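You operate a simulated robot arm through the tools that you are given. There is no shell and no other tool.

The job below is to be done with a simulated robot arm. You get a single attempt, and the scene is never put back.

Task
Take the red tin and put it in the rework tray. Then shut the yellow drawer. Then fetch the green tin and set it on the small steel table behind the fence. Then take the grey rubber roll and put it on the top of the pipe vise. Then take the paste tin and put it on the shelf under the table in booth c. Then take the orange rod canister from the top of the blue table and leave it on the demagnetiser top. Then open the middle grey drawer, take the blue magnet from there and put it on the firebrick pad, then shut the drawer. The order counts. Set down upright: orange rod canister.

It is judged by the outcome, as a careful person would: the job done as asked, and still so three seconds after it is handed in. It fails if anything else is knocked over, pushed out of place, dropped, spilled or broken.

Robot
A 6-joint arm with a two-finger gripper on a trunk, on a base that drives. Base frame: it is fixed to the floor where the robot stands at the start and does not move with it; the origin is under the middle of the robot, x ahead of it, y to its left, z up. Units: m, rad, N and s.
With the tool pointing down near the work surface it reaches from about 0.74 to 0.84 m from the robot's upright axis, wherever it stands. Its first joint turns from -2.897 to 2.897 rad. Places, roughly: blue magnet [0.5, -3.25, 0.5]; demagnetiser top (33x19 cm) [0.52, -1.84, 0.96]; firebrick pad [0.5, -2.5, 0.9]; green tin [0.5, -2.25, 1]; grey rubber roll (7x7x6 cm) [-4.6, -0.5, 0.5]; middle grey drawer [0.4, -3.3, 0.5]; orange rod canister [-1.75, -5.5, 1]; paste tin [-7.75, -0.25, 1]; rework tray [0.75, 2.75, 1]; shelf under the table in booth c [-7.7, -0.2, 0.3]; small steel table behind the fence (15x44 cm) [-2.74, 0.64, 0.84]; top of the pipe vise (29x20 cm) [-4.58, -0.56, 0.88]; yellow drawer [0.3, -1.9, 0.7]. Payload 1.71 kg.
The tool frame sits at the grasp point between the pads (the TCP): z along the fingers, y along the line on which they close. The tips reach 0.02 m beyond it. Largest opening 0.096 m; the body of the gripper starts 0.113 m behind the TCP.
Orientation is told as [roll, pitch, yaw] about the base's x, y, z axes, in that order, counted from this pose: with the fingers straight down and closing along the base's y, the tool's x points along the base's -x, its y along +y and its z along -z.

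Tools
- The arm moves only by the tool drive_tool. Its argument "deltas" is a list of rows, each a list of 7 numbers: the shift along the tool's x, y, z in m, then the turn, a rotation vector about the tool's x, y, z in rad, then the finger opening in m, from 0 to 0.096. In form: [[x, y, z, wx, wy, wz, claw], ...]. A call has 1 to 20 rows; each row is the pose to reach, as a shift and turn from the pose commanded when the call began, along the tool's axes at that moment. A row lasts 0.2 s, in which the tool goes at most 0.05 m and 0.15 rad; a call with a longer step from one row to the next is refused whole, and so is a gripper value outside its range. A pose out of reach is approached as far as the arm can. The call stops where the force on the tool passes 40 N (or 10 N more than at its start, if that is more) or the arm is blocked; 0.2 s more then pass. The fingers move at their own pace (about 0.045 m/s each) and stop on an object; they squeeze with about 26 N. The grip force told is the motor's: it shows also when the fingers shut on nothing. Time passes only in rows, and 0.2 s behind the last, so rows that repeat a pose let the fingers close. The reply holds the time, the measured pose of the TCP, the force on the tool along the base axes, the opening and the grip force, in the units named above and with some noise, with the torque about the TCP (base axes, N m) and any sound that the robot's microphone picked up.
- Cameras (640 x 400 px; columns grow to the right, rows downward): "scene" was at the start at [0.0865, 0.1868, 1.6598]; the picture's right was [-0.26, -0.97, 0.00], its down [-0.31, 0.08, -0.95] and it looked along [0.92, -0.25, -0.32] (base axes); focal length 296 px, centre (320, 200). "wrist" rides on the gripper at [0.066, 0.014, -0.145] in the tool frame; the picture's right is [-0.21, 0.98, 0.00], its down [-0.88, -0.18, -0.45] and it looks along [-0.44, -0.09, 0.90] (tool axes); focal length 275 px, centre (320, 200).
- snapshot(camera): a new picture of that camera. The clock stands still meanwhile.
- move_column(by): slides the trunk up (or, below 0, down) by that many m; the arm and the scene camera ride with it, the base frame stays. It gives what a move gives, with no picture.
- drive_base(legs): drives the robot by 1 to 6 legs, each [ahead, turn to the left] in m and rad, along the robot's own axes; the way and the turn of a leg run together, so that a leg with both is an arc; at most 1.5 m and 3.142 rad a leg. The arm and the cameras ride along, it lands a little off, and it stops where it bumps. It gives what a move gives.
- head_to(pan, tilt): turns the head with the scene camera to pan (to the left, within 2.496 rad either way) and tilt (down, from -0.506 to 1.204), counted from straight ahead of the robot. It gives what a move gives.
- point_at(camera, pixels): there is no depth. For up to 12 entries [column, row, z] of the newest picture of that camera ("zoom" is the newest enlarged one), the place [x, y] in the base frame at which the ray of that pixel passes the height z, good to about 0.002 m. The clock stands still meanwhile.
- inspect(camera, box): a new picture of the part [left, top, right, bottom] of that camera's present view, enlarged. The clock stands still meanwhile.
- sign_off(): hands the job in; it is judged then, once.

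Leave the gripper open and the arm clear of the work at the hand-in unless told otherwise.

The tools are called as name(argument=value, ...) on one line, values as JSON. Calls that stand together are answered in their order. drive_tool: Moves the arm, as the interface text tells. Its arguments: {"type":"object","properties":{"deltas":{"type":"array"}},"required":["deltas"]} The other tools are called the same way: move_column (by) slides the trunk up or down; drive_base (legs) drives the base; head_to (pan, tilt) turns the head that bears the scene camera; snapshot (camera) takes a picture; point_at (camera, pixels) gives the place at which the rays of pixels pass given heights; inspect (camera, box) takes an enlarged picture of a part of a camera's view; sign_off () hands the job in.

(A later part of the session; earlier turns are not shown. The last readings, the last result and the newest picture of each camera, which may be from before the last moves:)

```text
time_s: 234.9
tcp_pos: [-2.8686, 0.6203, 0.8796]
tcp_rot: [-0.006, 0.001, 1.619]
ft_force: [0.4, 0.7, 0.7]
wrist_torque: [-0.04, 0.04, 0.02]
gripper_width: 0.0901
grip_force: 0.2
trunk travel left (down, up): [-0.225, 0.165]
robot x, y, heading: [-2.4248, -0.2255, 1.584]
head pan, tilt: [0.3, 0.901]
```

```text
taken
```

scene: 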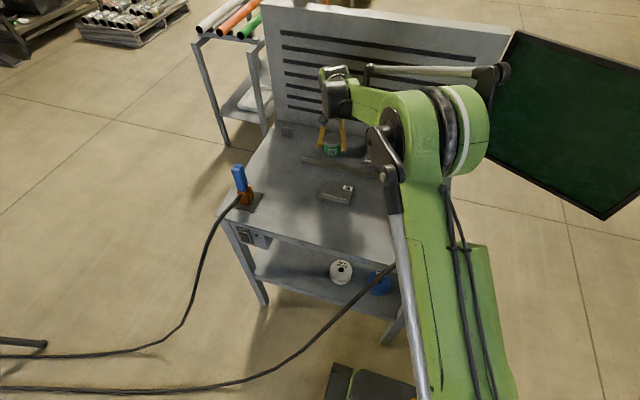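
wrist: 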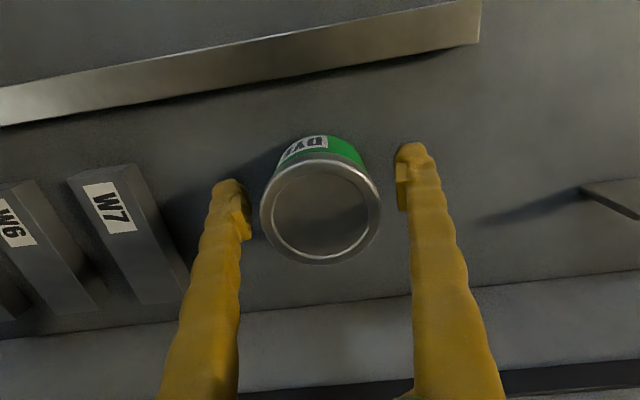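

Released and standing. I raise straight up, then swing back over open space.

drive_tool(deltas=[[0, 0, -0.03, 0, 0, 0, 0.09], [0, 0, -0.07, 0, 0, 0, 0.09], [0, 0, -0.11, 0, 0, 0, 0.09], [0, 0, -0.15, 0, 0, 0, 0.09], [0, 0, -0.19, 0, 0, 0, 0.09], [0, 0, -0.23, 0, 0, 0, 0.09], [0.01, 0, -0.27, 0, 0, 0, 0.09], [0.03, 0, -0.31, 0, 0, 0, 0.09], [0.05, -0.02, -0.34, 0, 0, 0, 0.09], [0.07, -0.06, -0.35, 0, 0, 0, 0.09], [0.08, -0.1, -0.36, 0, 0, 0, 0.09], [0.09, -0.14, -0.36, 0, 0, 0, 0.09], [0.1, -0.18, -0.36, 0, 0, 0, 0.09], [0.11, -0.22, -0.36, 0, 0, 0, 0.09], [0.12, -0.26, -0.36, 0, 0, 0, 0.09], [0.13, -0.3, -0.36, 0, 0, 0, 0.09], [0.14, -0.34, -0.36, 0, 0, 0, 0.09], [0.14, -0.38, -0.36, 0, 0, 0, 0.09], [0.14, -0.42, -0.36, 0, 0, 0, 0.09]])

snapshot(camera="scene")

```text
time_s: 238.9
tcp_pos: [-2.4479, 0.5012, 1.2416]
tcp_rot: [-0.006, 0.0, 1.62]
ft_force: [-0.3, -0.1, 0.5]
wrist_torque: [0.01, -0.02, 0.01]
gripper_width: 0.0901
grip_force: 0.2
trunk travel left (down, up): [-0.225, 0.165]
robot x, y, heading: [-2.4298, -0.2248, 1.582]
head pan, tilt: [0.3, 0.901]
```

```text
taken
```

scene: 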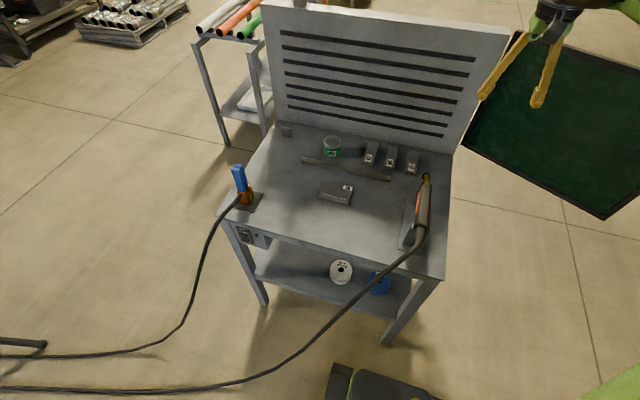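

The green tin stands behind the fence bar. Next: the grey rubber roll at about (−4.6, −0.5, 0.5), under the pipe vise. I back off, then drive around south of the hoses to about (−3.55, −1.15) and look.

drive_base(legs=[[-0.5, 0.0], [0.0, 1.92], [1.2, 0.0], [0.0, -0.94]])

head_to(pan=0.0, tilt=0.65)

snapshot(camera="scene")

snapshot(camera="wrist")

```text
time_s: 261.2
tcp_pos: [-4.1501, -0.6922, 1.2423]
tcp_rot: [-0.005, 0.0, 2.571]
ft_force: [-0.5, 0.3, -0.5]
wrist_torque: [0.0, -0.01, 0.02]
gripper_width: 0.0897
grip_force: 0.0
trunk travel left (down, up): [-0.225, 0.165]
robot x, y, heading: [-3.5508, -1.0975, 2.528]
head pan, tilt: [0.3, 0.901]
```

```text
time_s: 262.0
tcp_pos: [-4.1375, -0.7008, 1.2505]
tcp_rot: [-0.01, -0.012, 2.569]
ft_force: [-0.8, 1.2, -0.5]
wrist_torque: [-0.09, -0.13, 0.02]
gripper_width: 0.09
grip_force: 0.0
trunk travel left (down, up): [-0.225, 0.165]
robot x, y, heading: [-3.5499, -1.0989, 2.534]
head pan, tilt: [0.0, 0.649]
```

```text
taken
```

scene: 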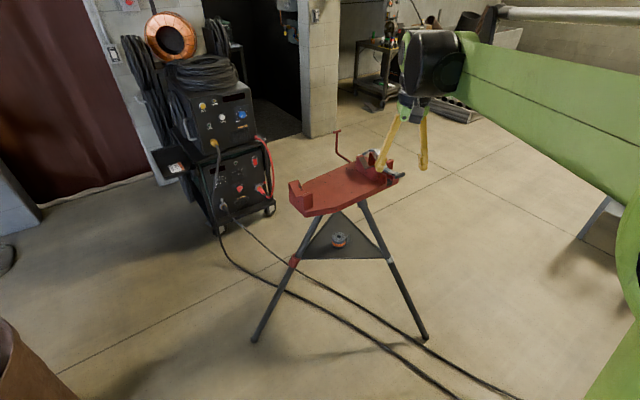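

```text
taken
```

wrist: 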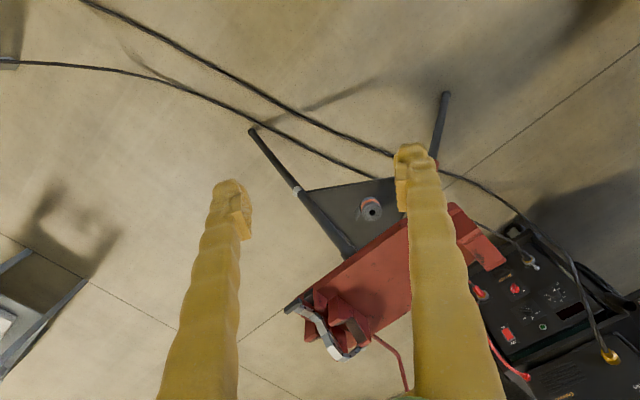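

I see the tripod vise: red top plate, triangular tray below with a roll at (340,240). I zoom in.

inspect(camera="scene", box=[240, 120, 440, 270])

inspect(camera="wrist", box=[240, 120, 520, 370])

```text
2.67 times, centred on (340, 195) of scene
```

zoom: 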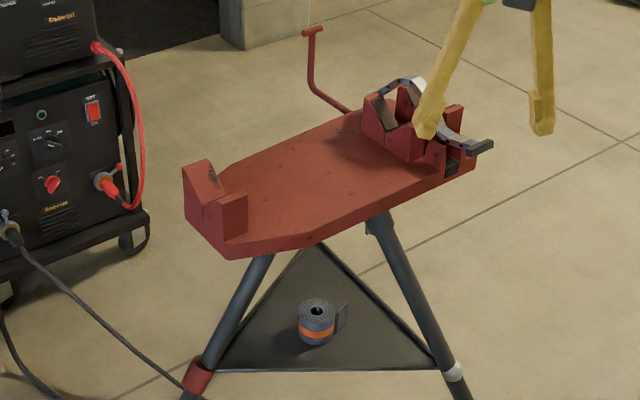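

```text
1.60 times, centred on (380, 245) of wrist
```

zoom: 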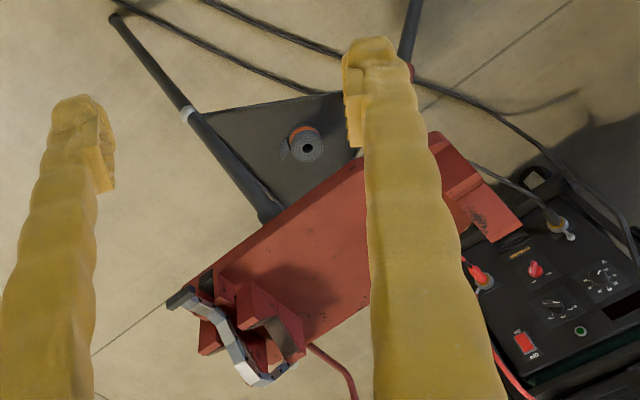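

The grey roll with an orange band stands upright on the tray, on my side of the red plate. I triangulate it and the plate edges.

point_at(camera="zoom", pixels=[[308, 147, 0.5], [308, 147, 0.55], [308, 147, 0.6], [268, 215, 0.5], [188, 112, 0.5]])

inspect(camera="scene", box=[240, 120, 440, 270])

point_at(camera="zoom", pixels=[[317, 308, 0.5], [317, 308, 0.55], [317, 308, 0.6], [316, 345, 0.45], [316, 345, 0.5], [225, 257, 0.86], [330, 240, 0.86], [220, 370, 0.45], [437, 370, 0.45]])

```text
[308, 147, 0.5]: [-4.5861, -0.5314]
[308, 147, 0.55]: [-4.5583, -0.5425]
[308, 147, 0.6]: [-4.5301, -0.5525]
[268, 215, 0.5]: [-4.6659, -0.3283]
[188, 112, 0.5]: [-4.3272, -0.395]
```

```text
2.67 times, centred on (340, 195) of scene
```

zoom: 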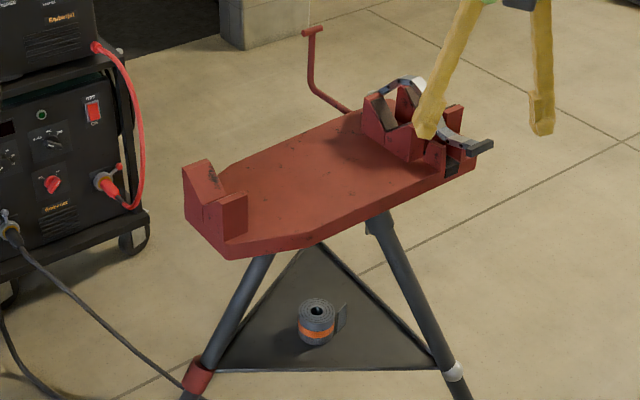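

```text
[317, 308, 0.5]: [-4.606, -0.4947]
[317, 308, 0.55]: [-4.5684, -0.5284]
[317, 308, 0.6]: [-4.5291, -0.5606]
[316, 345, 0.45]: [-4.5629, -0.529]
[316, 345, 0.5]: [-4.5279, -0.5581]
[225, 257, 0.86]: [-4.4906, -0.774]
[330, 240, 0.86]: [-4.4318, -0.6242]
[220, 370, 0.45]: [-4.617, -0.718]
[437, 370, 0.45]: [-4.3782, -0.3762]
```

Roll top at z ≈ 0.585, centre (−4.54, −0.55), about 10 cm inside the tray's front edge and below the plate, so it must be taken from the front with the tool nearly horizontal. I zoom further to see its shape and loose end.

inspect(camera="scene", box=[315, 220, 379, 260])

point_at(camera="zoom", pixels=[[320, 200, 0.55], [320, 200, 0.5]])

```text
10.00 times, centred on (347, 240) of scene
```

zoom: 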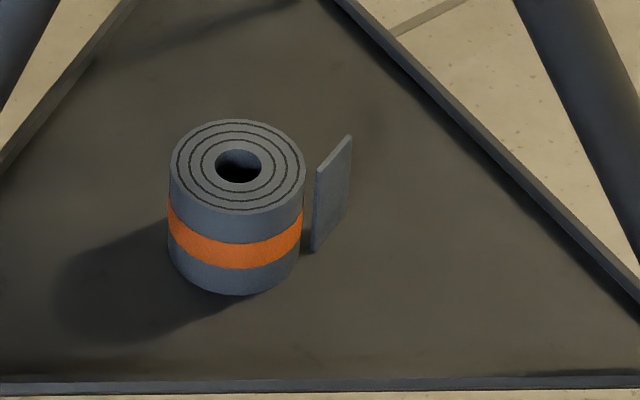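

```text
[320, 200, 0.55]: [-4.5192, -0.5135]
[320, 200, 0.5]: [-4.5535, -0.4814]
```

The roll is a cylinder (≈7 cm) with a short loose end standing out on its right/back side. I get exact coordinates of both.

point_at(camera="zoom", pixels=[[238, 166, 0.585], [171, 166, 0.585], [305, 170, 0.585], [238, 120, 0.585], [316, 170, 0.585], [352, 136, 0.585], [313, 252, 0.525], [345, 214, 0.525], [237, 295, 0.525], [5, 385, 0.525], [635, 382, 0.525], [335, 2, 0.525]])

```text
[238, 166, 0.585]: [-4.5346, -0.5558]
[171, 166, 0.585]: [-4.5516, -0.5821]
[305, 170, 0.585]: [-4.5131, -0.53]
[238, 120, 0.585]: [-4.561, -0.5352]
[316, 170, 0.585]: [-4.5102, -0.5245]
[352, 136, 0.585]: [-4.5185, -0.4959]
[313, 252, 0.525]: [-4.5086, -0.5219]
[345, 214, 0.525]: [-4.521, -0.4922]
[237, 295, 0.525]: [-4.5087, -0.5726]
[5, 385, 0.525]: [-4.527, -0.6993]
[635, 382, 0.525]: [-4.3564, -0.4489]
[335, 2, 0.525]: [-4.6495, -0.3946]
```

Geometry: roll centre (−4.535, −0.556); the loose end runs along (−0.34, 0.94) on its +x side. A tool heading of about 2.1 rad avoids both the loose end and the left tripod leg. I reposition the base to about (−4.0, −1.46) with heading 2.1 by turning right, backing, and turning left (keeps the arm away from the welder).

drive_base(legs=[[0.0, -1.86], [-0.576, 0.0], [0.0, 1.425]])

head_to(pan=0.1, tilt=0.7)

snapshot(camera="scene")

snapshot(camera="wrist")

```text
time_s: 278.6
tcp_pos: [-4.3716, -0.8638, 1.2522]
tcp_rot: [-0.008, -0.013, 2.148]
ft_force: [0.2, -0.8, 0.2]
wrist_torque: [0.01, 0.02, -0.01]
gripper_width: 0.0898
grip_force: 0.0
trunk travel left (down, up): [-0.225, 0.165]
robot x, y, heading: [-3.9922, -1.4638, 2.111]
head pan, tilt: [0.0, 0.649]
```

```text
time_s: 279.2
tcp_pos: [-4.3592, -0.8837, 1.2648]
tcp_rot: [-0.008, -0.032, 2.147]
ft_force: [1.0, -0.5, 0.5]
wrist_torque: [0.12, 0.1, -0.01]
gripper_width: 0.0902
grip_force: 0.0
trunk travel left (down, up): [-0.225, 0.165]
robot x, y, heading: [-3.9916, -1.4618, 2.113]
head pan, tilt: [0.099, 0.7]
```

```text
taken
```

scene: 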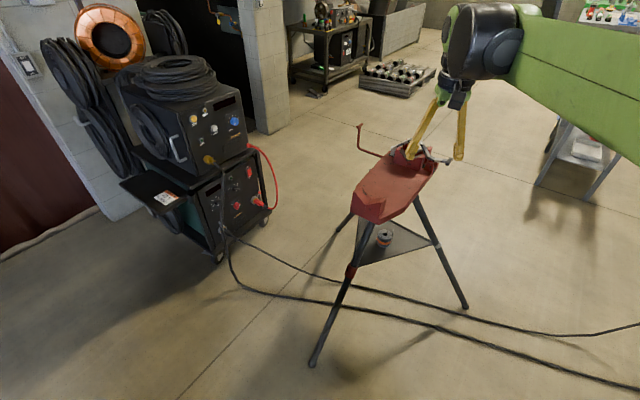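

```text
taken
```

wrist: 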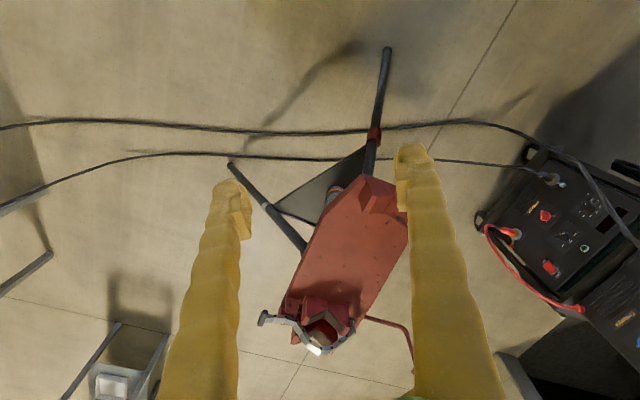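

inspect(camera="scene", box=[300, 160, 480, 280])

point_at(camera="scene", pixels=[[312, 364, 0.0], [466, 307, 0.0], [341, 232, 0.0], [222, 258, 0.0], [130, 180, 0.6]])

```text
3.33 times, centred on (390, 220) of scene
```

zoom: 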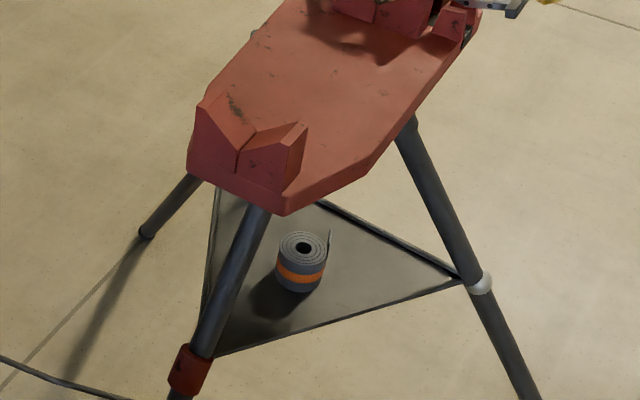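

```text
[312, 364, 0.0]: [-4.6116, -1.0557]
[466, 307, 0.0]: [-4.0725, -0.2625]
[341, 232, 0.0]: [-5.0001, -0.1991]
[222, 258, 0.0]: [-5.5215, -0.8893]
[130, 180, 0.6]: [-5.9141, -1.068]
```

point_at(camera="zoom", pixels=[[258, 212, 0.82], [190, 360, 0.5], [215, 300, 0.6], [235, 262, 0.7], [408, 122, 0.82], [480, 283, 0.5], [302, 245, 0.585], [277, 245, 0.585], [326, 247, 0.585], [331, 235, 0.585], [300, 291, 0.525], [217, 353, 0.525]])

```text
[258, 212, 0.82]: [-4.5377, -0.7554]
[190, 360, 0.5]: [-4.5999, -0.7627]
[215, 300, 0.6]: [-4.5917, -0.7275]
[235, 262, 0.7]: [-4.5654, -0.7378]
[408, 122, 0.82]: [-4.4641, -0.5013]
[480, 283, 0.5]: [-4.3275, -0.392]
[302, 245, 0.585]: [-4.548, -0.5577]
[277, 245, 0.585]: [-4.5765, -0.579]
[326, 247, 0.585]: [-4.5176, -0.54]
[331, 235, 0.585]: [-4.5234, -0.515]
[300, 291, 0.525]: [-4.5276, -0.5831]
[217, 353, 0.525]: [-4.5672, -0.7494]
```

Refined: roll centre ≈ (−4.549, −0.545), top ≈ 0.567, tray ≈ 0.507; left leg passes (−4.60, −0.71) at roll height. I'll approach along heading 2.11 with the tool pitched 63° forward. First lower the trunk fully.

move_column(by=-0.22)

```text
time_s: 281.6
tcp_pos: [-4.3629, -0.8804, 1.0428]
tcp_rot: [-0.009, -0.03, 2.148]
ft_force: [0.6, 0.8, 0.4]
wrist_torque: [-0.01, -0.01, -0.02]
gripper_width: 0.0898
grip_force: 0.0
trunk travel left (down, up): [-0.005, 0.385]
robot x, y, heading: [-3.9933, -1.4637, 2.11]
head pan, tilt: [0.099, 0.7]
```

Now I pitch the tool to about −1.1 rad while lowering to z ≈ 0.85, still in front of the vise.

drive_tool(deltas=[[-0.0045, -0.001, 0.024, 0, -0.134, 0, 0.09], [-0.009, -0.002, 0.0486, 0, -0.268, 0, 0.09], [-0.0137, -0.003, 0.073, 0, -0.401, 0, 0.09], [-0.018, -0.004, 0.097, 0, -0.535, 0, 0.09], [-0.0228, -0.005, 0.121, 0, -0.669, 0, 0.09], [-0.0273, -0.006, 0.1457, 0, -0.803, 0, 0.09], [-0.032, -0.0075, 0.17, 0, -0.936, 0, 0.09], [-0.0364, -0.0085, 0.1942, 0, -1.07, 0, 0.09], [-0.0364, -0.0085, 0.1942, 0, -1.07, 0, 0.09]])

snapshot(camera="wrist")

snapshot(camera="scene")

```text
time_s: 283.6
tcp_pos: [-4.3769, -0.8392, 0.8478]
tcp_rot: [-0.018, -1.101, 2.165]
ft_force: [0.1, -0.2, -0.3]
wrist_torque: [0.01, 0.03, -0.01]
gripper_width: 0.0901
grip_force: 0.1
trunk travel left (down, up): [-0.005, 0.385]
robot x, y, heading: [-3.9921, -1.4626, 2.114]
head pan, tilt: [0.099, 0.7]
```

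```text
taken
```

wrist: 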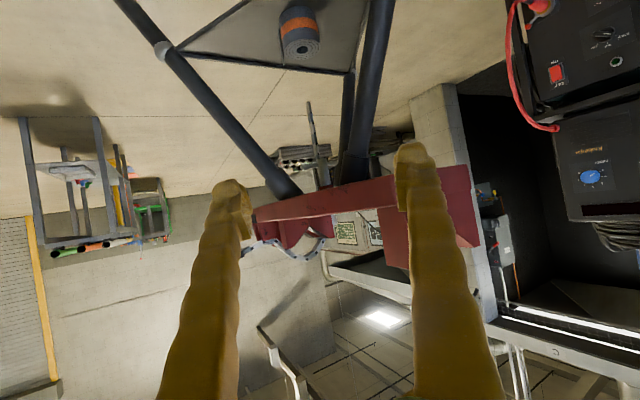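

```text
taken
```

scene: 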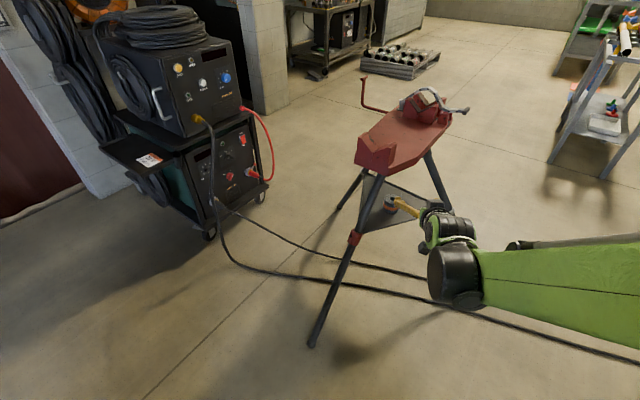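

The arm holds this posture well. I go down to about 25 cm before the roll (z ≈ 0.67) to look at it again from there.

drive_tool(deltas=[[0.024, -0.002, 0.032, 0.004, 0, 0.004, 0.09], [0.047, -0.0045, 0.065, 0.009, 0, 0.008, 0.09], [0.071, -0.0067, 0.097, 0.013, 0, 0.012, 0.09], [0.0947, -0.009, 0.1295, 0.018, 0, 0.016, 0.09], [0.1184, -0.0111, 0.1619, 0.022, 0, 0.02, 0.09], [0.1184, -0.0111, 0.1619, 0.022, 0, 0.02, 0.09]])

snapshot(camera="wrist")

inspect(camera="scene", box=[320, 120, 500, 280])

```text
time_s: 285.0
tcp_pos: [-4.414, -0.7545, 0.6692]
tcp_rot: [-0.002, -1.099, 2.121]
ft_force: [-0.6, -0.3, 0.0]
wrist_torque: [0.01, -0.04, 0.01]
gripper_width: 0.0899
grip_force: 0.0
trunk travel left (down, up): [-0.005, 0.385]
robot x, y, heading: [-3.9967, -1.4649, 2.11]
head pan, tilt: [0.099, 0.7]
```

```text
taken
```

wrist: 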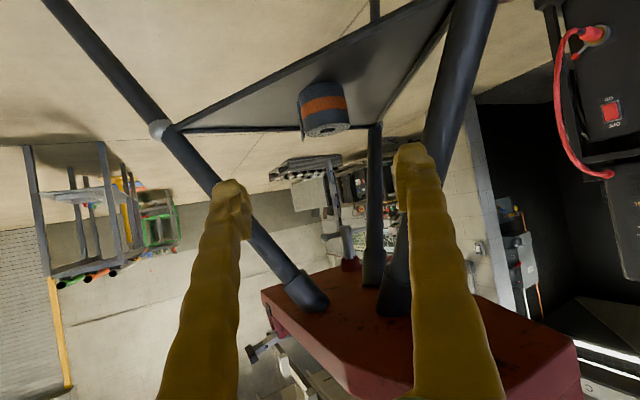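

```text
2.50 times, centred on (410, 200) of scene
```

zoom: 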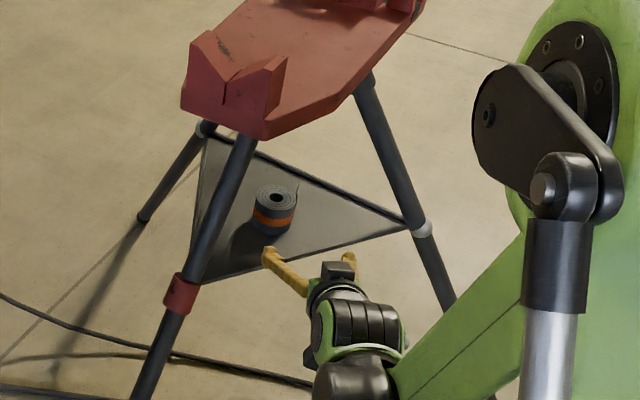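

inspect(camera="wrist", box=[260, 40, 500, 190])

point_at(camera="wrist", pixels=[[326, 127, 0.567], [326, 127, 0.58], [326, 127, 0.55], [301, 124, 0.567], [350, 124, 0.567], [452, 60, 0.52], [440, 110, 0.58], [430, 150, 0.63], [180, 130, 0.507], [375, 125, 0.507]])

```text
2.67 times, centred on (380, 115) of wrist
```

zoom: 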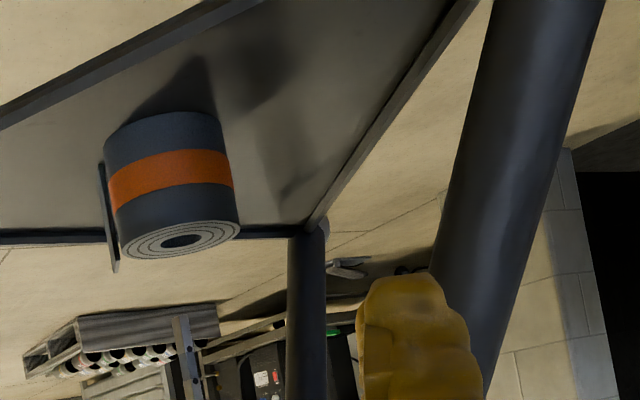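

```text
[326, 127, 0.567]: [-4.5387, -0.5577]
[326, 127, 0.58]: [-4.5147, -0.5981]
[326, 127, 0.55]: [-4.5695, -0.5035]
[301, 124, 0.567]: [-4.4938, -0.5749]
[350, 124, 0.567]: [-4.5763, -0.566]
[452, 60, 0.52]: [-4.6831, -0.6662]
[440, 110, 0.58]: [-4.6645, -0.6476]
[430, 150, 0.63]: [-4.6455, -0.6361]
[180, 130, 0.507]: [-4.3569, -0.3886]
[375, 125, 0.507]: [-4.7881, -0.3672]
```

The roll sits 4–6 mm left of my approach line, and from here its loose end is edge-on along the approach, so the right finger will pass outside it. I open fully and advance 17 cm along the tool axis, shifting 4 mm left.

drive_tool(deltas=[[0, 0.001, 0.03, 0, 0, 0, 0.096], [0, 0.002, 0.06, 0, 0, 0, 0.096], [0, 0.003, 0.09, 0, 0, 0, 0.096], [0, 0.004, 0.12, 0, 0, 0, 0.096], [0, 0.004, 0.15, 0, 0, 0, 0.096], [0, 0.004, 0.17, 0, 0, 0, 0.096], [0, 0.004, 0.17, 0, 0, 0, 0.096]])

snapshot(camera="wrist")

inspect(camera="scene", box=[320, 120, 500, 280])

```text
time_s: 286.6
tcp_pos: [-4.498, -0.6276, 0.5926]
tcp_rot: [-0.001, -1.102, 2.121]
ft_force: [0.5, 0.5, 0.2]
wrist_torque: [-0.02, -0.01, 0.01]
gripper_width: 0.0963
grip_force: 0.0
trunk travel left (down, up): [-0.005, 0.385]
robot x, y, heading: [-3.9945, -1.4636, 2.112]
head pan, tilt: [0.099, 0.7]
```

```text
taken
```

wrist: 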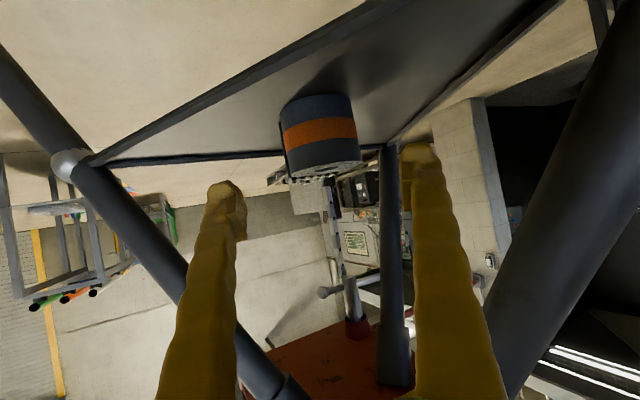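

```text
2.50 times, centred on (410, 200) of scene
```

zoom: 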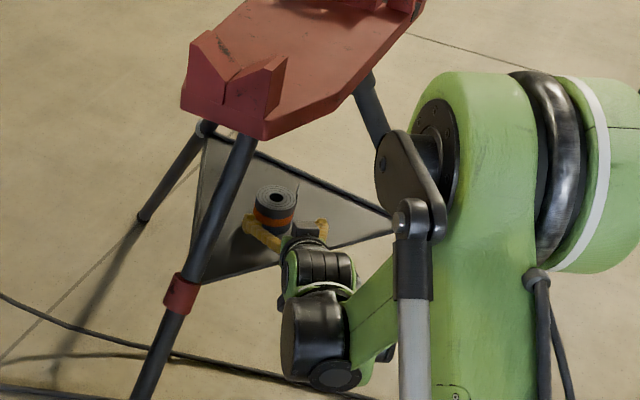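

inspect(camera="wrist", box=[240, 70, 400, 190])

```text
3.33 times, centred on (320, 130) of wrist
```

zoom: 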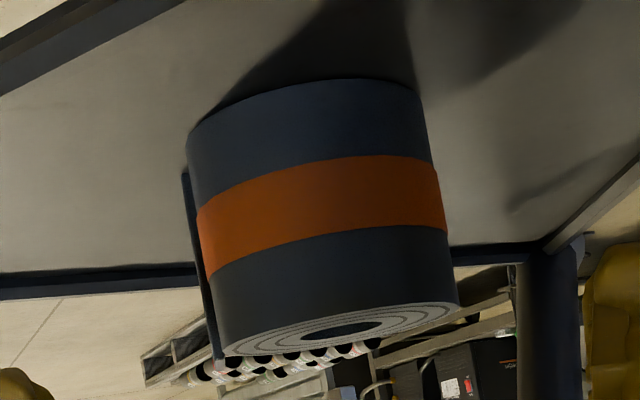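

Remaining distance to the roll's centre is about 10 cm, lateral error 2–3 mm. I advance 10.4 cm along the tool axis.

drive_tool(deltas=[[0, 0.001, 0.025, 0, 0, 0, 0.096], [0, 0.002, 0.05, 0, 0, 0, 0.096], [0, 0.002, 0.07, 0, 0, 0, 0.096], [0, 0.002, 0.088, 0, 0, 0, 0.096], [0, 0.002, 0.104, 0, 0, 0, 0.096], [0, 0.002, 0.104, 0, 0, 0, 0.096]])

snapshot(camera="wrist")

inspect(camera="scene", box=[340, 150, 460, 250])

```text
time_s: 288.0
tcp_pos: [-4.5475, -0.5488, 0.5446]
tcp_rot: [-0.001, -1.1, 2.122]
ft_force: [-0.7, 0.3, 0.0]
wrist_torque: [-0.02, 0.02, 0.01]
gripper_width: 0.096
grip_force: 0.0
trunk travel left (down, up): [-0.005, 0.385]
robot x, y, heading: [-3.9947, -1.4655, 2.11]
head pan, tilt: [0.099, 0.7]
```

```text
taken
```

wrist: 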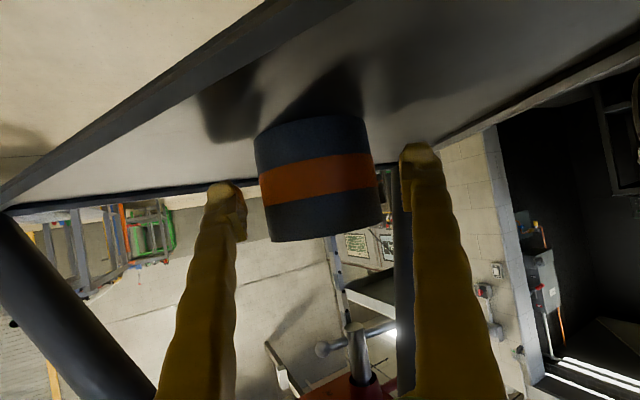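

```text
4.00 times, centred on (400, 200) of scene
```

zoom: 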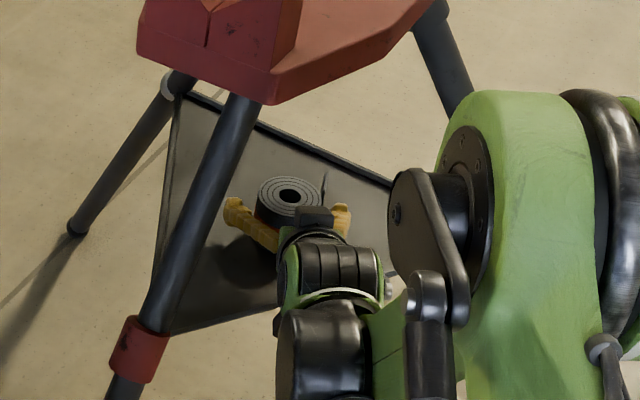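

The roll is between the fingers, which reach slightly past its centre. To stay short of the loose end I back off 5 mm, then close.

drive_tool(deltas=[[0, 0, -0.005, 0, 0, 0, 0.096], [0, 0, -0.005, 0, 0, 0, 0.08], [0, 0, -0.005, 0, 0, 0, 0.04], [0, 0, -0.005, 0, 0, 0, 0.04], [0, 0, -0.005, 0, 0, 0, 0.04], [0, 0, -0.005, 0, 0, 0, 0.04]])

snapshot(camera="wrist")

inspect(camera="scene", box=[340, 150, 460, 250])

```text
time_s: 289.4
tcp_pos: [-4.545, -0.5527, 0.5476]
tcp_rot: [-0.002, -1.099, 2.121]
ft_force: [1.3, 0.6, 0.1]
wrist_torque: [0.01, -0.01, -0.03]
gripper_width: 0.0654
grip_force: 26.1
trunk travel left (down, up): [-0.005, 0.385]
robot x, y, heading: [-3.9925, -1.4658, 2.109]
head pan, tilt: [0.099, 0.7]
```

```text
taken
```

wrist: 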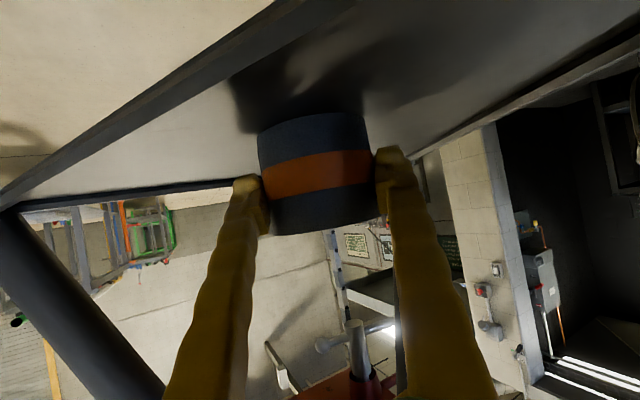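

```text
4.00 times, centred on (400, 200) of scene
```

zoom: 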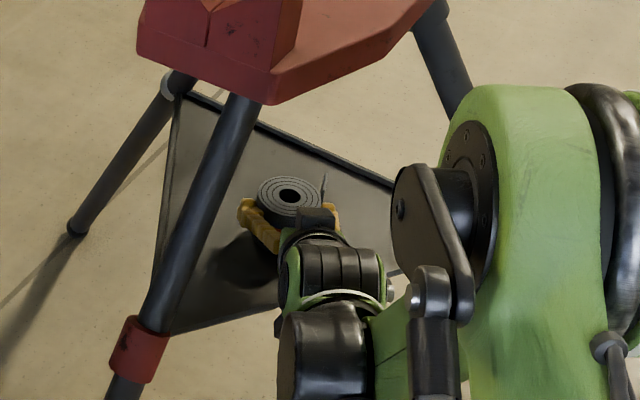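

Gripped (opening 0.065). I lift 2.5 cm and draw the roll straight back out from under the plate.

drive_tool(deltas=[[-0.011, 0, -0.006, 0, 0, 0, 0.04], [-0.0223, 0, -0.0113, 0, 0, 0, 0.04], [-0.0223, 0, -0.0113, 0, 0, 0, 0.04], [-0.009, 0, -0.038, 0, 0, 0, 0.04], [0.009, 0, -0.073, 0, 0, 0, 0.04], [0.027, 0, -0.109, 0, 0, 0, 0.04], [0.045, 0, -0.145, 0, 0, 0, 0.04], [0.063, 0, -0.18, 0, 0, 0, 0.04], [0.081, 0, -0.215, 0, 0, 0, 0.04], [0.1, 0, -0.251, 0, 0, 0, 0.04], [0.1138, 0, -0.2787, 0, 0, 0, 0.04]])

snapshot(camera="wrist")

snapshot(camera="scene")

```text
time_s: 291.8
tcp_pos: [-4.4182, -0.7677, 0.6258]
tcp_rot: [-0.002, -1.095, 2.121]
ft_force: [1.5, 0.5, -1.4]
wrist_torque: [-0.04, -0.02, -0.04]
gripper_width: 0.0652
grip_force: 25.8
out of reach, approached as far as the arm can: row 9, 10, 11
trunk travel left (down, up): [-0.005, 0.385]
robot x, y, heading: [-3.9935, -1.4661, 2.114]
head pan, tilt: [0.099, 0.7]
```

```text
taken
```

wrist: 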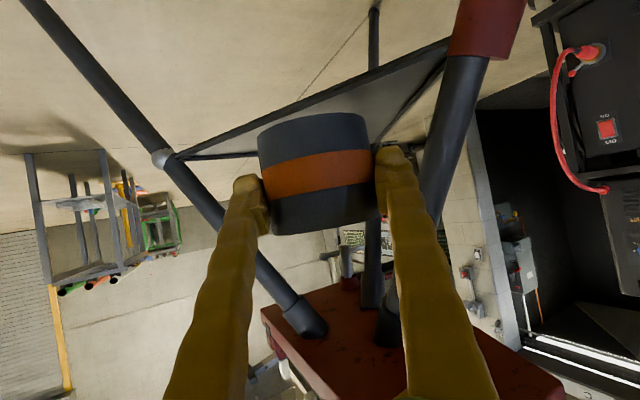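

```text
taken
```

scene: 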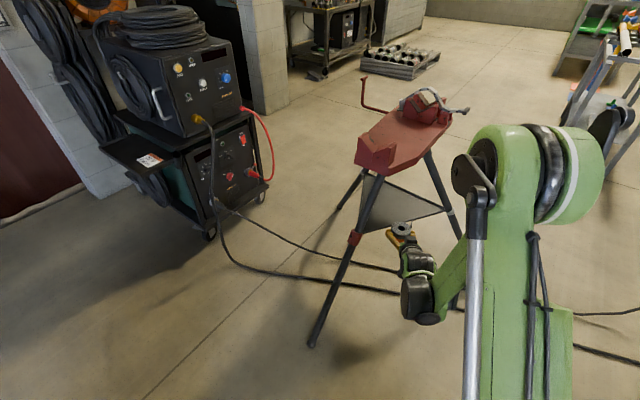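

The roll is out from under the plate (the arm hit its inner reach limit). I drive the base back 0.25 m to clear the vise before raising.

drive_base(legs=[[-0.25, 0.0]])

move_column(by=0.22)

snapshot(camera="scene")

snapshot(camera="wrist")

```text
time_s: 294.1
tcp_pos: [-4.2875, -0.9818, 0.625]
tcp_rot: [-0.003, -1.097, 2.119]
ft_force: [-1.1, -0.5, -2.6]
wrist_torque: [-0.01, -0.01, -0.01]
gripper_width: 0.0655
grip_force: 26.0
trunk travel left (down, up): [-0.005, 0.385]
robot x, y, heading: [-3.8632, -1.6818, 2.111]
head pan, tilt: [0.099, 0.7]
```

```text
time_s: 296.4
tcp_pos: [-4.2845, -0.9905, 0.8569]
tcp_rot: [-0.004, -1.112, 2.119]
ft_force: [-0.5, 0.2, -0.8]
wrist_torque: [-0.04, 0.0, 0.01]
gripper_width: 0.0652
grip_force: 25.6
trunk travel left (down, up): [-0.225, 0.165]
robot x, y, heading: [-3.8657, -1.679, 2.112]
head pan, tilt: [0.099, 0.7]
```

```text
taken
```

scene: 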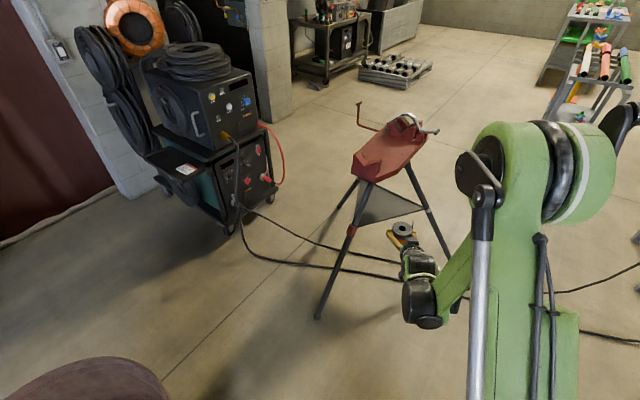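

```text
taken
```

wrist: 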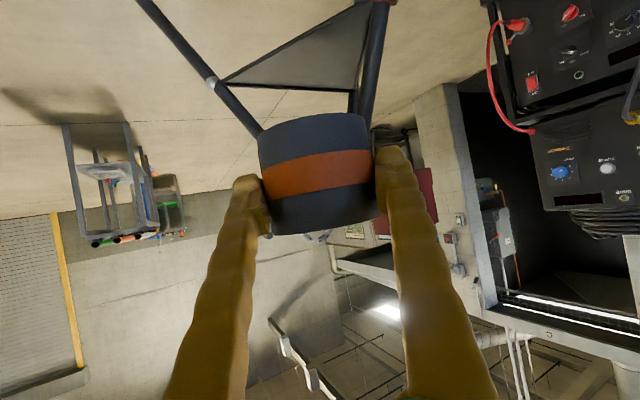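

The roll is held upright. To lay it on the vise plate without passing over the V-rest, I'll come in over the plate's right long side (tool heading ≈ 2.66). I raise the tool 0.3 m, then reposition the base to about (−3.60, −1.07).

drive_tool(deltas=[[-0.036, 0, -0.018, 0, 0, 0, 0.04], [-0.072, 0, -0.0355, 0, 0, 0, 0.04], [-0.108, 0, -0.053, 0, 0, 0, 0.04], [-0.143, 0, -0.071, 0, 0, 0, 0.04], [-0.179, 0, -0.0886, 0, 0, 0, 0.04], [-0.215, 0, -0.106, 0, 0, 0, 0.04], [-0.251, 0, -0.124, 0, 0, 0, 0.04], [-0.269, 0, -0.1328, 0, 0, 0, 0.04]])

drive_base(legs=[[0.0, -0.946], [0.665, 0.0], [0.0, 1.494]])

head_to(pan=0.1, tilt=0.7)

snapshot(camera="scene")

```text
time_s: 298.2
tcp_pos: [-4.2839, -0.9893, 1.158]
tcp_rot: [-0.002, -1.113, 2.118]
ft_force: [-0.3, 0.5, -2.9]
wrist_torque: [-0.05, 0.0, 0.01]
gripper_width: 0.0652
grip_force: 25.7
trunk travel left (down, up): [-0.225, 0.165]
robot x, y, heading: [-3.8651, -1.6797, 2.11]
head pan, tilt: [0.099, 0.7]
```

```text
time_s: 312.4
tcp_pos: [-4.3297, -0.7175, 1.1542]
tcp_rot: [-0.002, -1.112, 2.691]
ft_force: [-0.2, 0.4, -1.9]
wrist_torque: [0.0, 0.0, -0.01]
gripper_width: 0.0649
grip_force: 26.4
trunk travel left (down, up): [-0.225, 0.165]
robot x, y, heading: [-3.6016, -1.0685, 2.683]
head pan, tilt: [0.099, 0.7]
```

```text
time_s: 313.0
tcp_pos: [-4.3103, -0.7243, 1.1674]
tcp_rot: [-0.001, -1.127, 2.694]
ft_force: [1.2, -1.3, -0.5]
wrist_torque: [0.0, -0.01, 0.03]
gripper_width: 0.0651
grip_force: 25.9
trunk travel left (down, up): [-0.225, 0.165]
robot x, y, heading: [-3.599, -1.0626, 2.686]
head pan, tilt: [0.099, 0.7]
```

```text
taken
```

scene: 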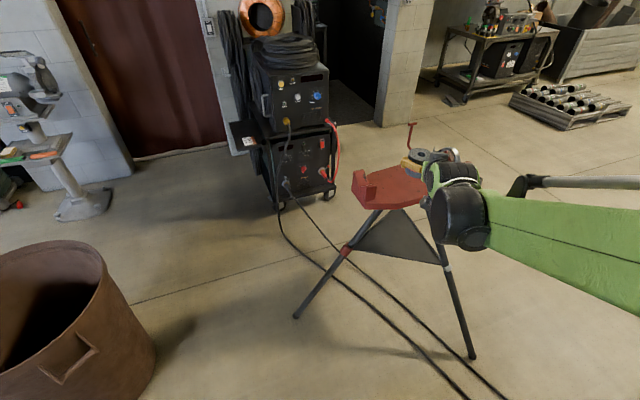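

inspect(camera="scene", box=[330, 110, 490, 230])

point_at(camera="zoom", pixels=[[140, 285, 0.88], [320, 330, 0.88], [330, 310, 0.88], [110, 240, 0.93], [150, 290, 0.86], [200, 260, 0.88], [270, 280, 0.88], [380, 290, 0.88], [240, 210, 0.88]])

snapshot(camera="wrist")

```text
3.33 times, centred on (410, 170) of scene
```

zoom: 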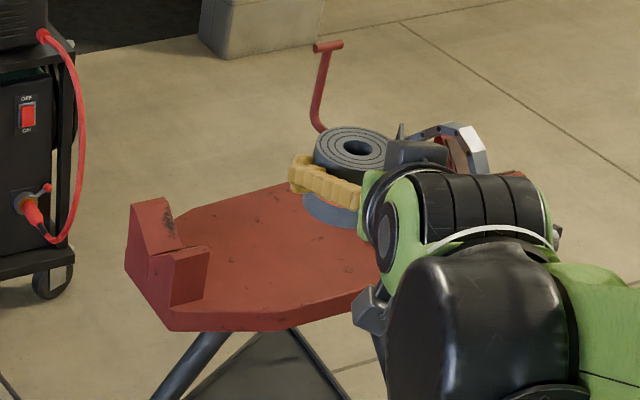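

```text
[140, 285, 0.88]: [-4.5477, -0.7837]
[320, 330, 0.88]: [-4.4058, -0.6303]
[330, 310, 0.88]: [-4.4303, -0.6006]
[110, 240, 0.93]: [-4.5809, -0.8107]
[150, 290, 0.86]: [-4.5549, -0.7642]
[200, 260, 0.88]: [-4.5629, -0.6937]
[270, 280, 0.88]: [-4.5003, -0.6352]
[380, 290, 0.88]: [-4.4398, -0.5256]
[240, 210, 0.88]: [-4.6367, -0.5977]
```

```text
taken
```

wrist: 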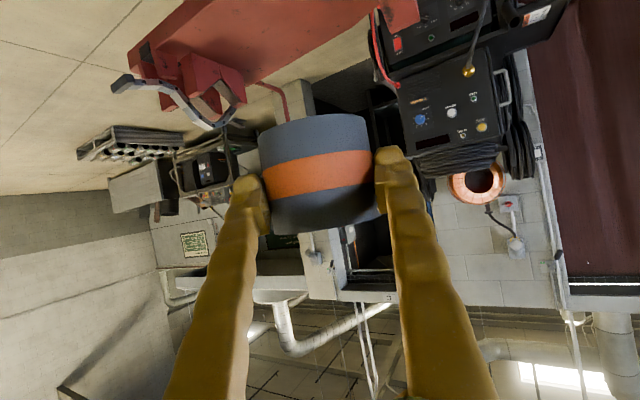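

Plate: V-rest inner face near (−4.55, −0.70), jaws beyond about (−4.63, −0.43). I aim for (−4.565, −0.568) in the free middle and first move above it at z ≈ 1.06, restoring the pitch at which the roll was gripped.

drive_tool(deltas=[[-0.002, -0.004, 0.035, 0, 0.004, 0, 0.04], [-0.005, -0.008, 0.075, 0, 0.008, 0, 0.04], [-0.009, -0.012, 0.115, 0, 0.012, 0, 0.04], [-0.013, -0.016, 0.155, 0, 0.016, 0, 0.04], [-0.018, -0.02, 0.195, 0, 0.02, 0, 0.04], [-0.022, -0.024, 0.235, 0, 0.024, 0, 0.04], [-0.027, -0.028, 0.275, 0, 0.028, 0, 0.04], [-0.0311, -0.0307, 0.3145, 0, 0.028, 0, 0.04], [-0.0311, -0.0307, 0.3145, 0, 0.028, 0, 0.04]])

snapshot(camera="wrist")

inspect(camera="scene", box=[310, 90, 490, 230])

```text
time_s: 315.0
tcp_pos: [-4.5665, -0.5682, 1.0603]
tcp_rot: [-0.004, -1.098, 2.695]
ft_force: [0.2, -0.1, -2.8]
wrist_torque: [0.02, 0.04, 0.0]
gripper_width: 0.0651
grip_force: 26.0
trunk travel left (down, up): [-0.225, 0.165]
robot x, y, heading: [-3.6028, -1.0677, 2.681]
head pan, tilt: [0.099, 0.7]
```

```text
taken
```

wrist: 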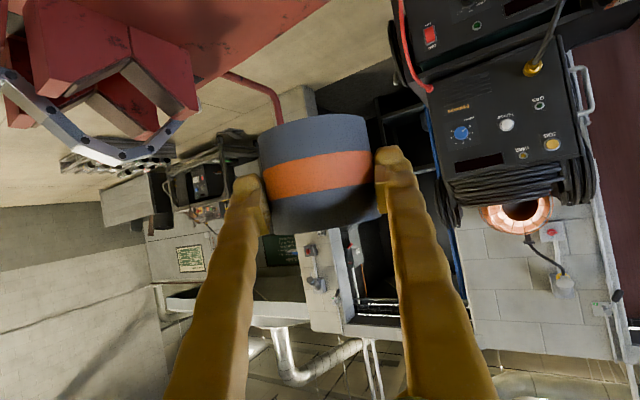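

```text
2.86 times, centred on (400, 160) of scene
```

zoom: 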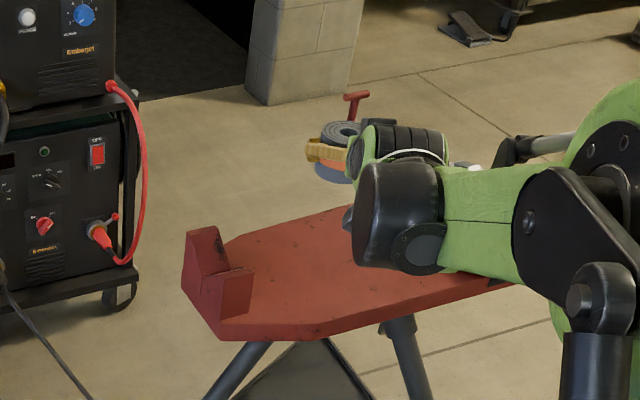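

The jaws (upper left of the wrist image) are close on my right; I shift 1.5 cm left and lower by 8 cm, then check again.

drive_tool(deltas=[[0.0, 0.008, 0.0, 0, 0, 0, 0.04], [0.018, 0.015, 0.009, 0, 0, 0, 0.04], [0.036, 0.015, 0.018, 0, 0, 0, 0.04], [0.054, 0.015, 0.0275, 0, 0, 0, 0.04], [0.0712, 0.015, 0.0364, 0, 0, 0, 0.04], [0.0712, 0.015, 0.0364, 0, 0, 0, 0.04]])

snapshot(camera="wrist")

inspect(camera="scene", box=[310, 90, 490, 230])

```text
time_s: 316.4
tcp_pos: [-4.5732, -0.5826, 0.9808]
tcp_rot: [-0.002, -1.099, 2.691]
ft_force: [-1.0, 0.1, -1.3]
wrist_torque: [0.0, -0.04, 0.0]
gripper_width: 0.065
grip_force: 26.6
trunk travel left (down, up): [-0.225, 0.165]
robot x, y, heading: [-3.6004, -1.0627, 2.685]
head pan, tilt: [0.099, 0.7]
```

```text
taken
```

wrist: 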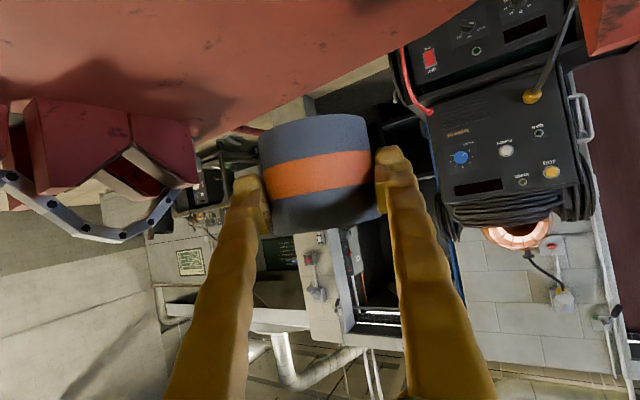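

```text
2.86 times, centred on (400, 160) of scene
```

zoom: 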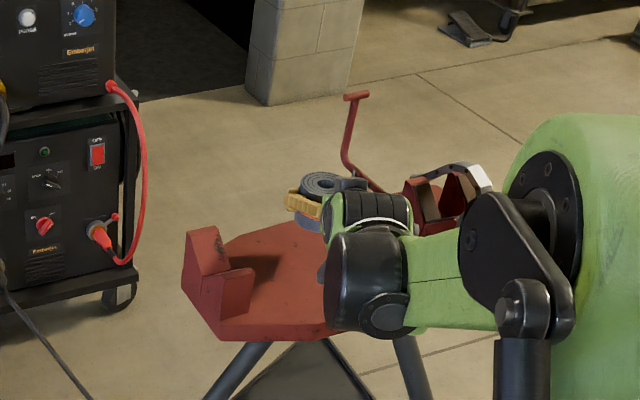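

Clear on both sides. I lower a further 4.5 cm, then by small steps.

drive_tool(deltas=[[0.0134, 0, 0.0068, 0, 0, 0, 0.04], [0.0267, 0, 0.0137, 0, 0, 0, 0.04], [0.04, 0, 0.0205, 0, 0, 0, 0.04], [0.04, 0, 0.0205, 0, 0, 0, 0.04]])

```text
time_s: 317.4
tcp_pos: [-4.5742, -0.5811, 0.936]
tcp_rot: [0.0, -1.095, 2.693]
ft_force: [-0.4, 0.3, -1.6]
wrist_torque: [-0.04, 0.01, 0.04]
gripper_width: 0.0647
grip_force: 26.2
trunk travel left (down, up): [-0.225, 0.165]
robot x, y, heading: [-3.6009, -1.0693, 2.678]
head pan, tilt: [0.099, 0.7]
```

drive_tool(deltas=[[0.0036, 0, 0.0018, 0, 0, 0, 0.04], [0.0071, 0, 0.0036, 0, 0, 0, 0.04], [0.0107, 0, 0.0055, 0, 0, 0, 0.04], [0.0107, 0, 0.0055, 0, 0, 0, 0.04]])

snapshot(camera="wrist")

```text
time_s: 318.4
tcp_pos: [-4.5735, -0.5815, 0.9226]
tcp_rot: [-0.002, -1.097, 2.694]
ft_force: [0.4, -0.4, -1.2]
wrist_torque: [0.03, -0.04, 0.0]
gripper_width: 0.0648
grip_force: 25.9
trunk travel left (down, up): [-0.225, 0.165]
robot x, y, heading: [-3.6004, -1.068, 2.682]
head pan, tilt: [0.099, 0.7]
```

```text
taken
```

wrist: 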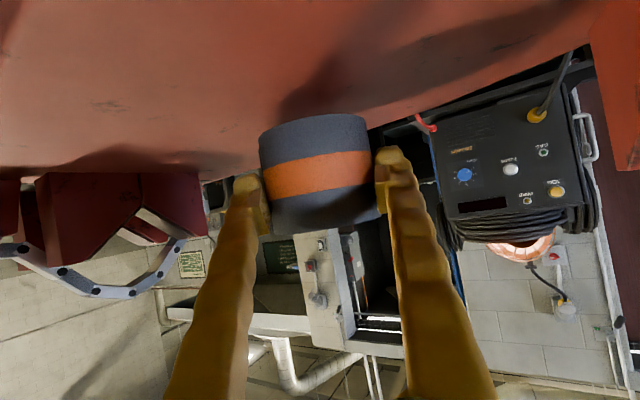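

Not touching yet. The wrist view shows the roll close to the plate's far-left chamfered edge (about 8 mm margin), so I move it 4.5 cm back toward me before setting down.

drive_tool(deltas=[[-0.0045, 0, -0.0023, 0, 0, 0, 0.04], [0.006, 0, -0.0225, 0, 0, 0, 0.04], [0.016, 0, -0.0423, 0, 0, 0, 0.04], [0.016, 0, -0.0423, 0, 0, 0, 0.04]])

snapshot(camera="wrist")

inspect(camera="scene", box=[310, 90, 490, 230])

```text
time_s: 319.4
tcp_pos: [-4.5327, -0.6007, 0.9287]
tcp_rot: [0.0, -1.098, 2.695]
ft_force: [0.3, -0.2, -1.0]
wrist_torque: [0.0, -0.01, 0.02]
gripper_width: 0.0652
grip_force: 25.8
trunk travel left (down, up): [-0.225, 0.165]
robot x, y, heading: [-3.5976, -1.0653, 2.682]
head pan, tilt: [0.099, 0.7]
```

```text
taken
```

wrist: 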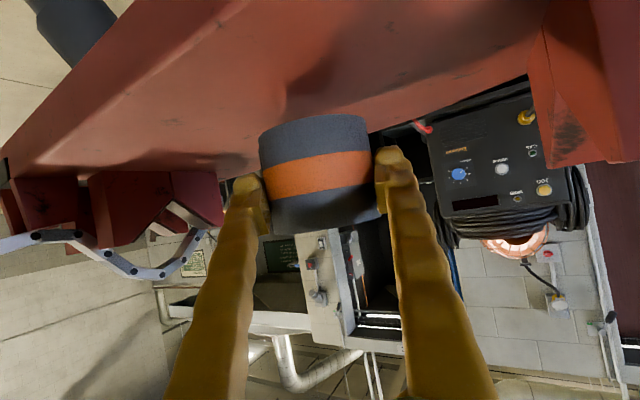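

```text
2.86 times, centred on (400, 160) of scene
```

zoom: 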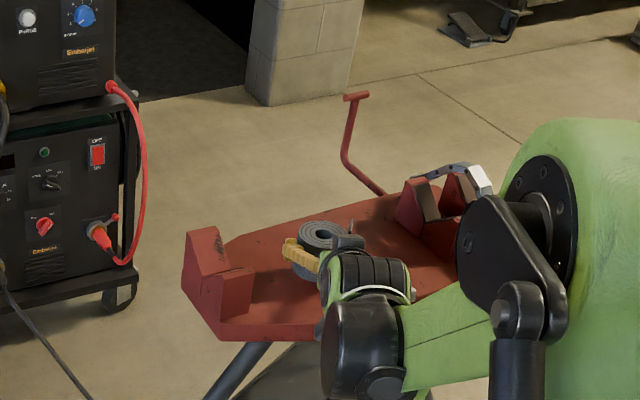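

Now it is over the middle of the plate, clear of the V-rest and jaws. I lower in small steps.

drive_tool(deltas=[[0.0045, 0, 0.0023, 0, 0, 0, 0.04], [0.008, 0, 0.0041, 0, 0, 0, 0.04], [0.0107, 0, 0.0055, 0, 0, 0, 0.04], [0.0107, 0, 0.0055, 0, 0, 0, 0.04]])

```text
time_s: 320.4
tcp_pos: [-4.533, -0.6007, 0.9171]
tcp_rot: [-0.003, -1.098, 2.693]
ft_force: [0.3, 0.0, -1.7]
wrist_torque: [-0.04, 0.02, 0.0]
gripper_width: 0.0649
grip_force: 26.0
trunk travel left (down, up): [-0.225, 0.165]
robot x, y, heading: [-3.6005, -1.0634, 2.681]
head pan, tilt: [0.099, 0.7]
```

drive_tool(deltas=[[0.0018, 0, 0.0009, 0, 0, 0, 0.04], [0.0036, 0, 0.0018, 0, 0, 0, 0.04], [0.0036, 0, 0.0018, 0, 0, 0, 0.04]])

```text
time_s: 321.2
tcp_pos: [-4.5327, -0.601, 0.9126]
tcp_rot: [-0.001, -1.099, 2.693]
ft_force: [0.1, 0.0, -2.2]
wrist_torque: [-0.01, -0.05, -0.01]
gripper_width: 0.0647
grip_force: 25.6
trunk travel left (down, up): [-0.225, 0.165]
robot x, y, heading: [-3.6011, -1.0617, 2.684]
head pan, tilt: [0.099, 0.7]
```

drive_tool(deltas=[[0.0018, 0, 0.0009, 0, 0, 0, 0.04], [0.0036, 0, 0.0018, 0, 0, 0, 0.04], [0.0036, 0, 0.0018, 0, 0, 0, 0.04]])

snapshot(camera="wrist")

```text
time_s: 322.0
tcp_pos: [-4.5326, -0.601, 0.9093]
tcp_rot: [-0.005, -1.1, 2.694]
ft_force: [-6.7, 2.3, 10.6]
wrist_torque: [0.49, 0.66, 0.12]
gripper_width: 0.0651
grip_force: 26.3
trunk travel left (down, up): [-0.225, 0.165]
robot x, y, heading: [-3.6003, -1.0646, 2.688]
head pan, tilt: [0.099, 0.7]
```

```text
taken
```

wrist: 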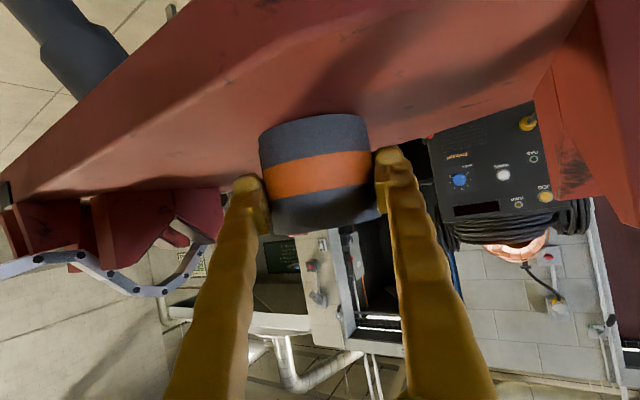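

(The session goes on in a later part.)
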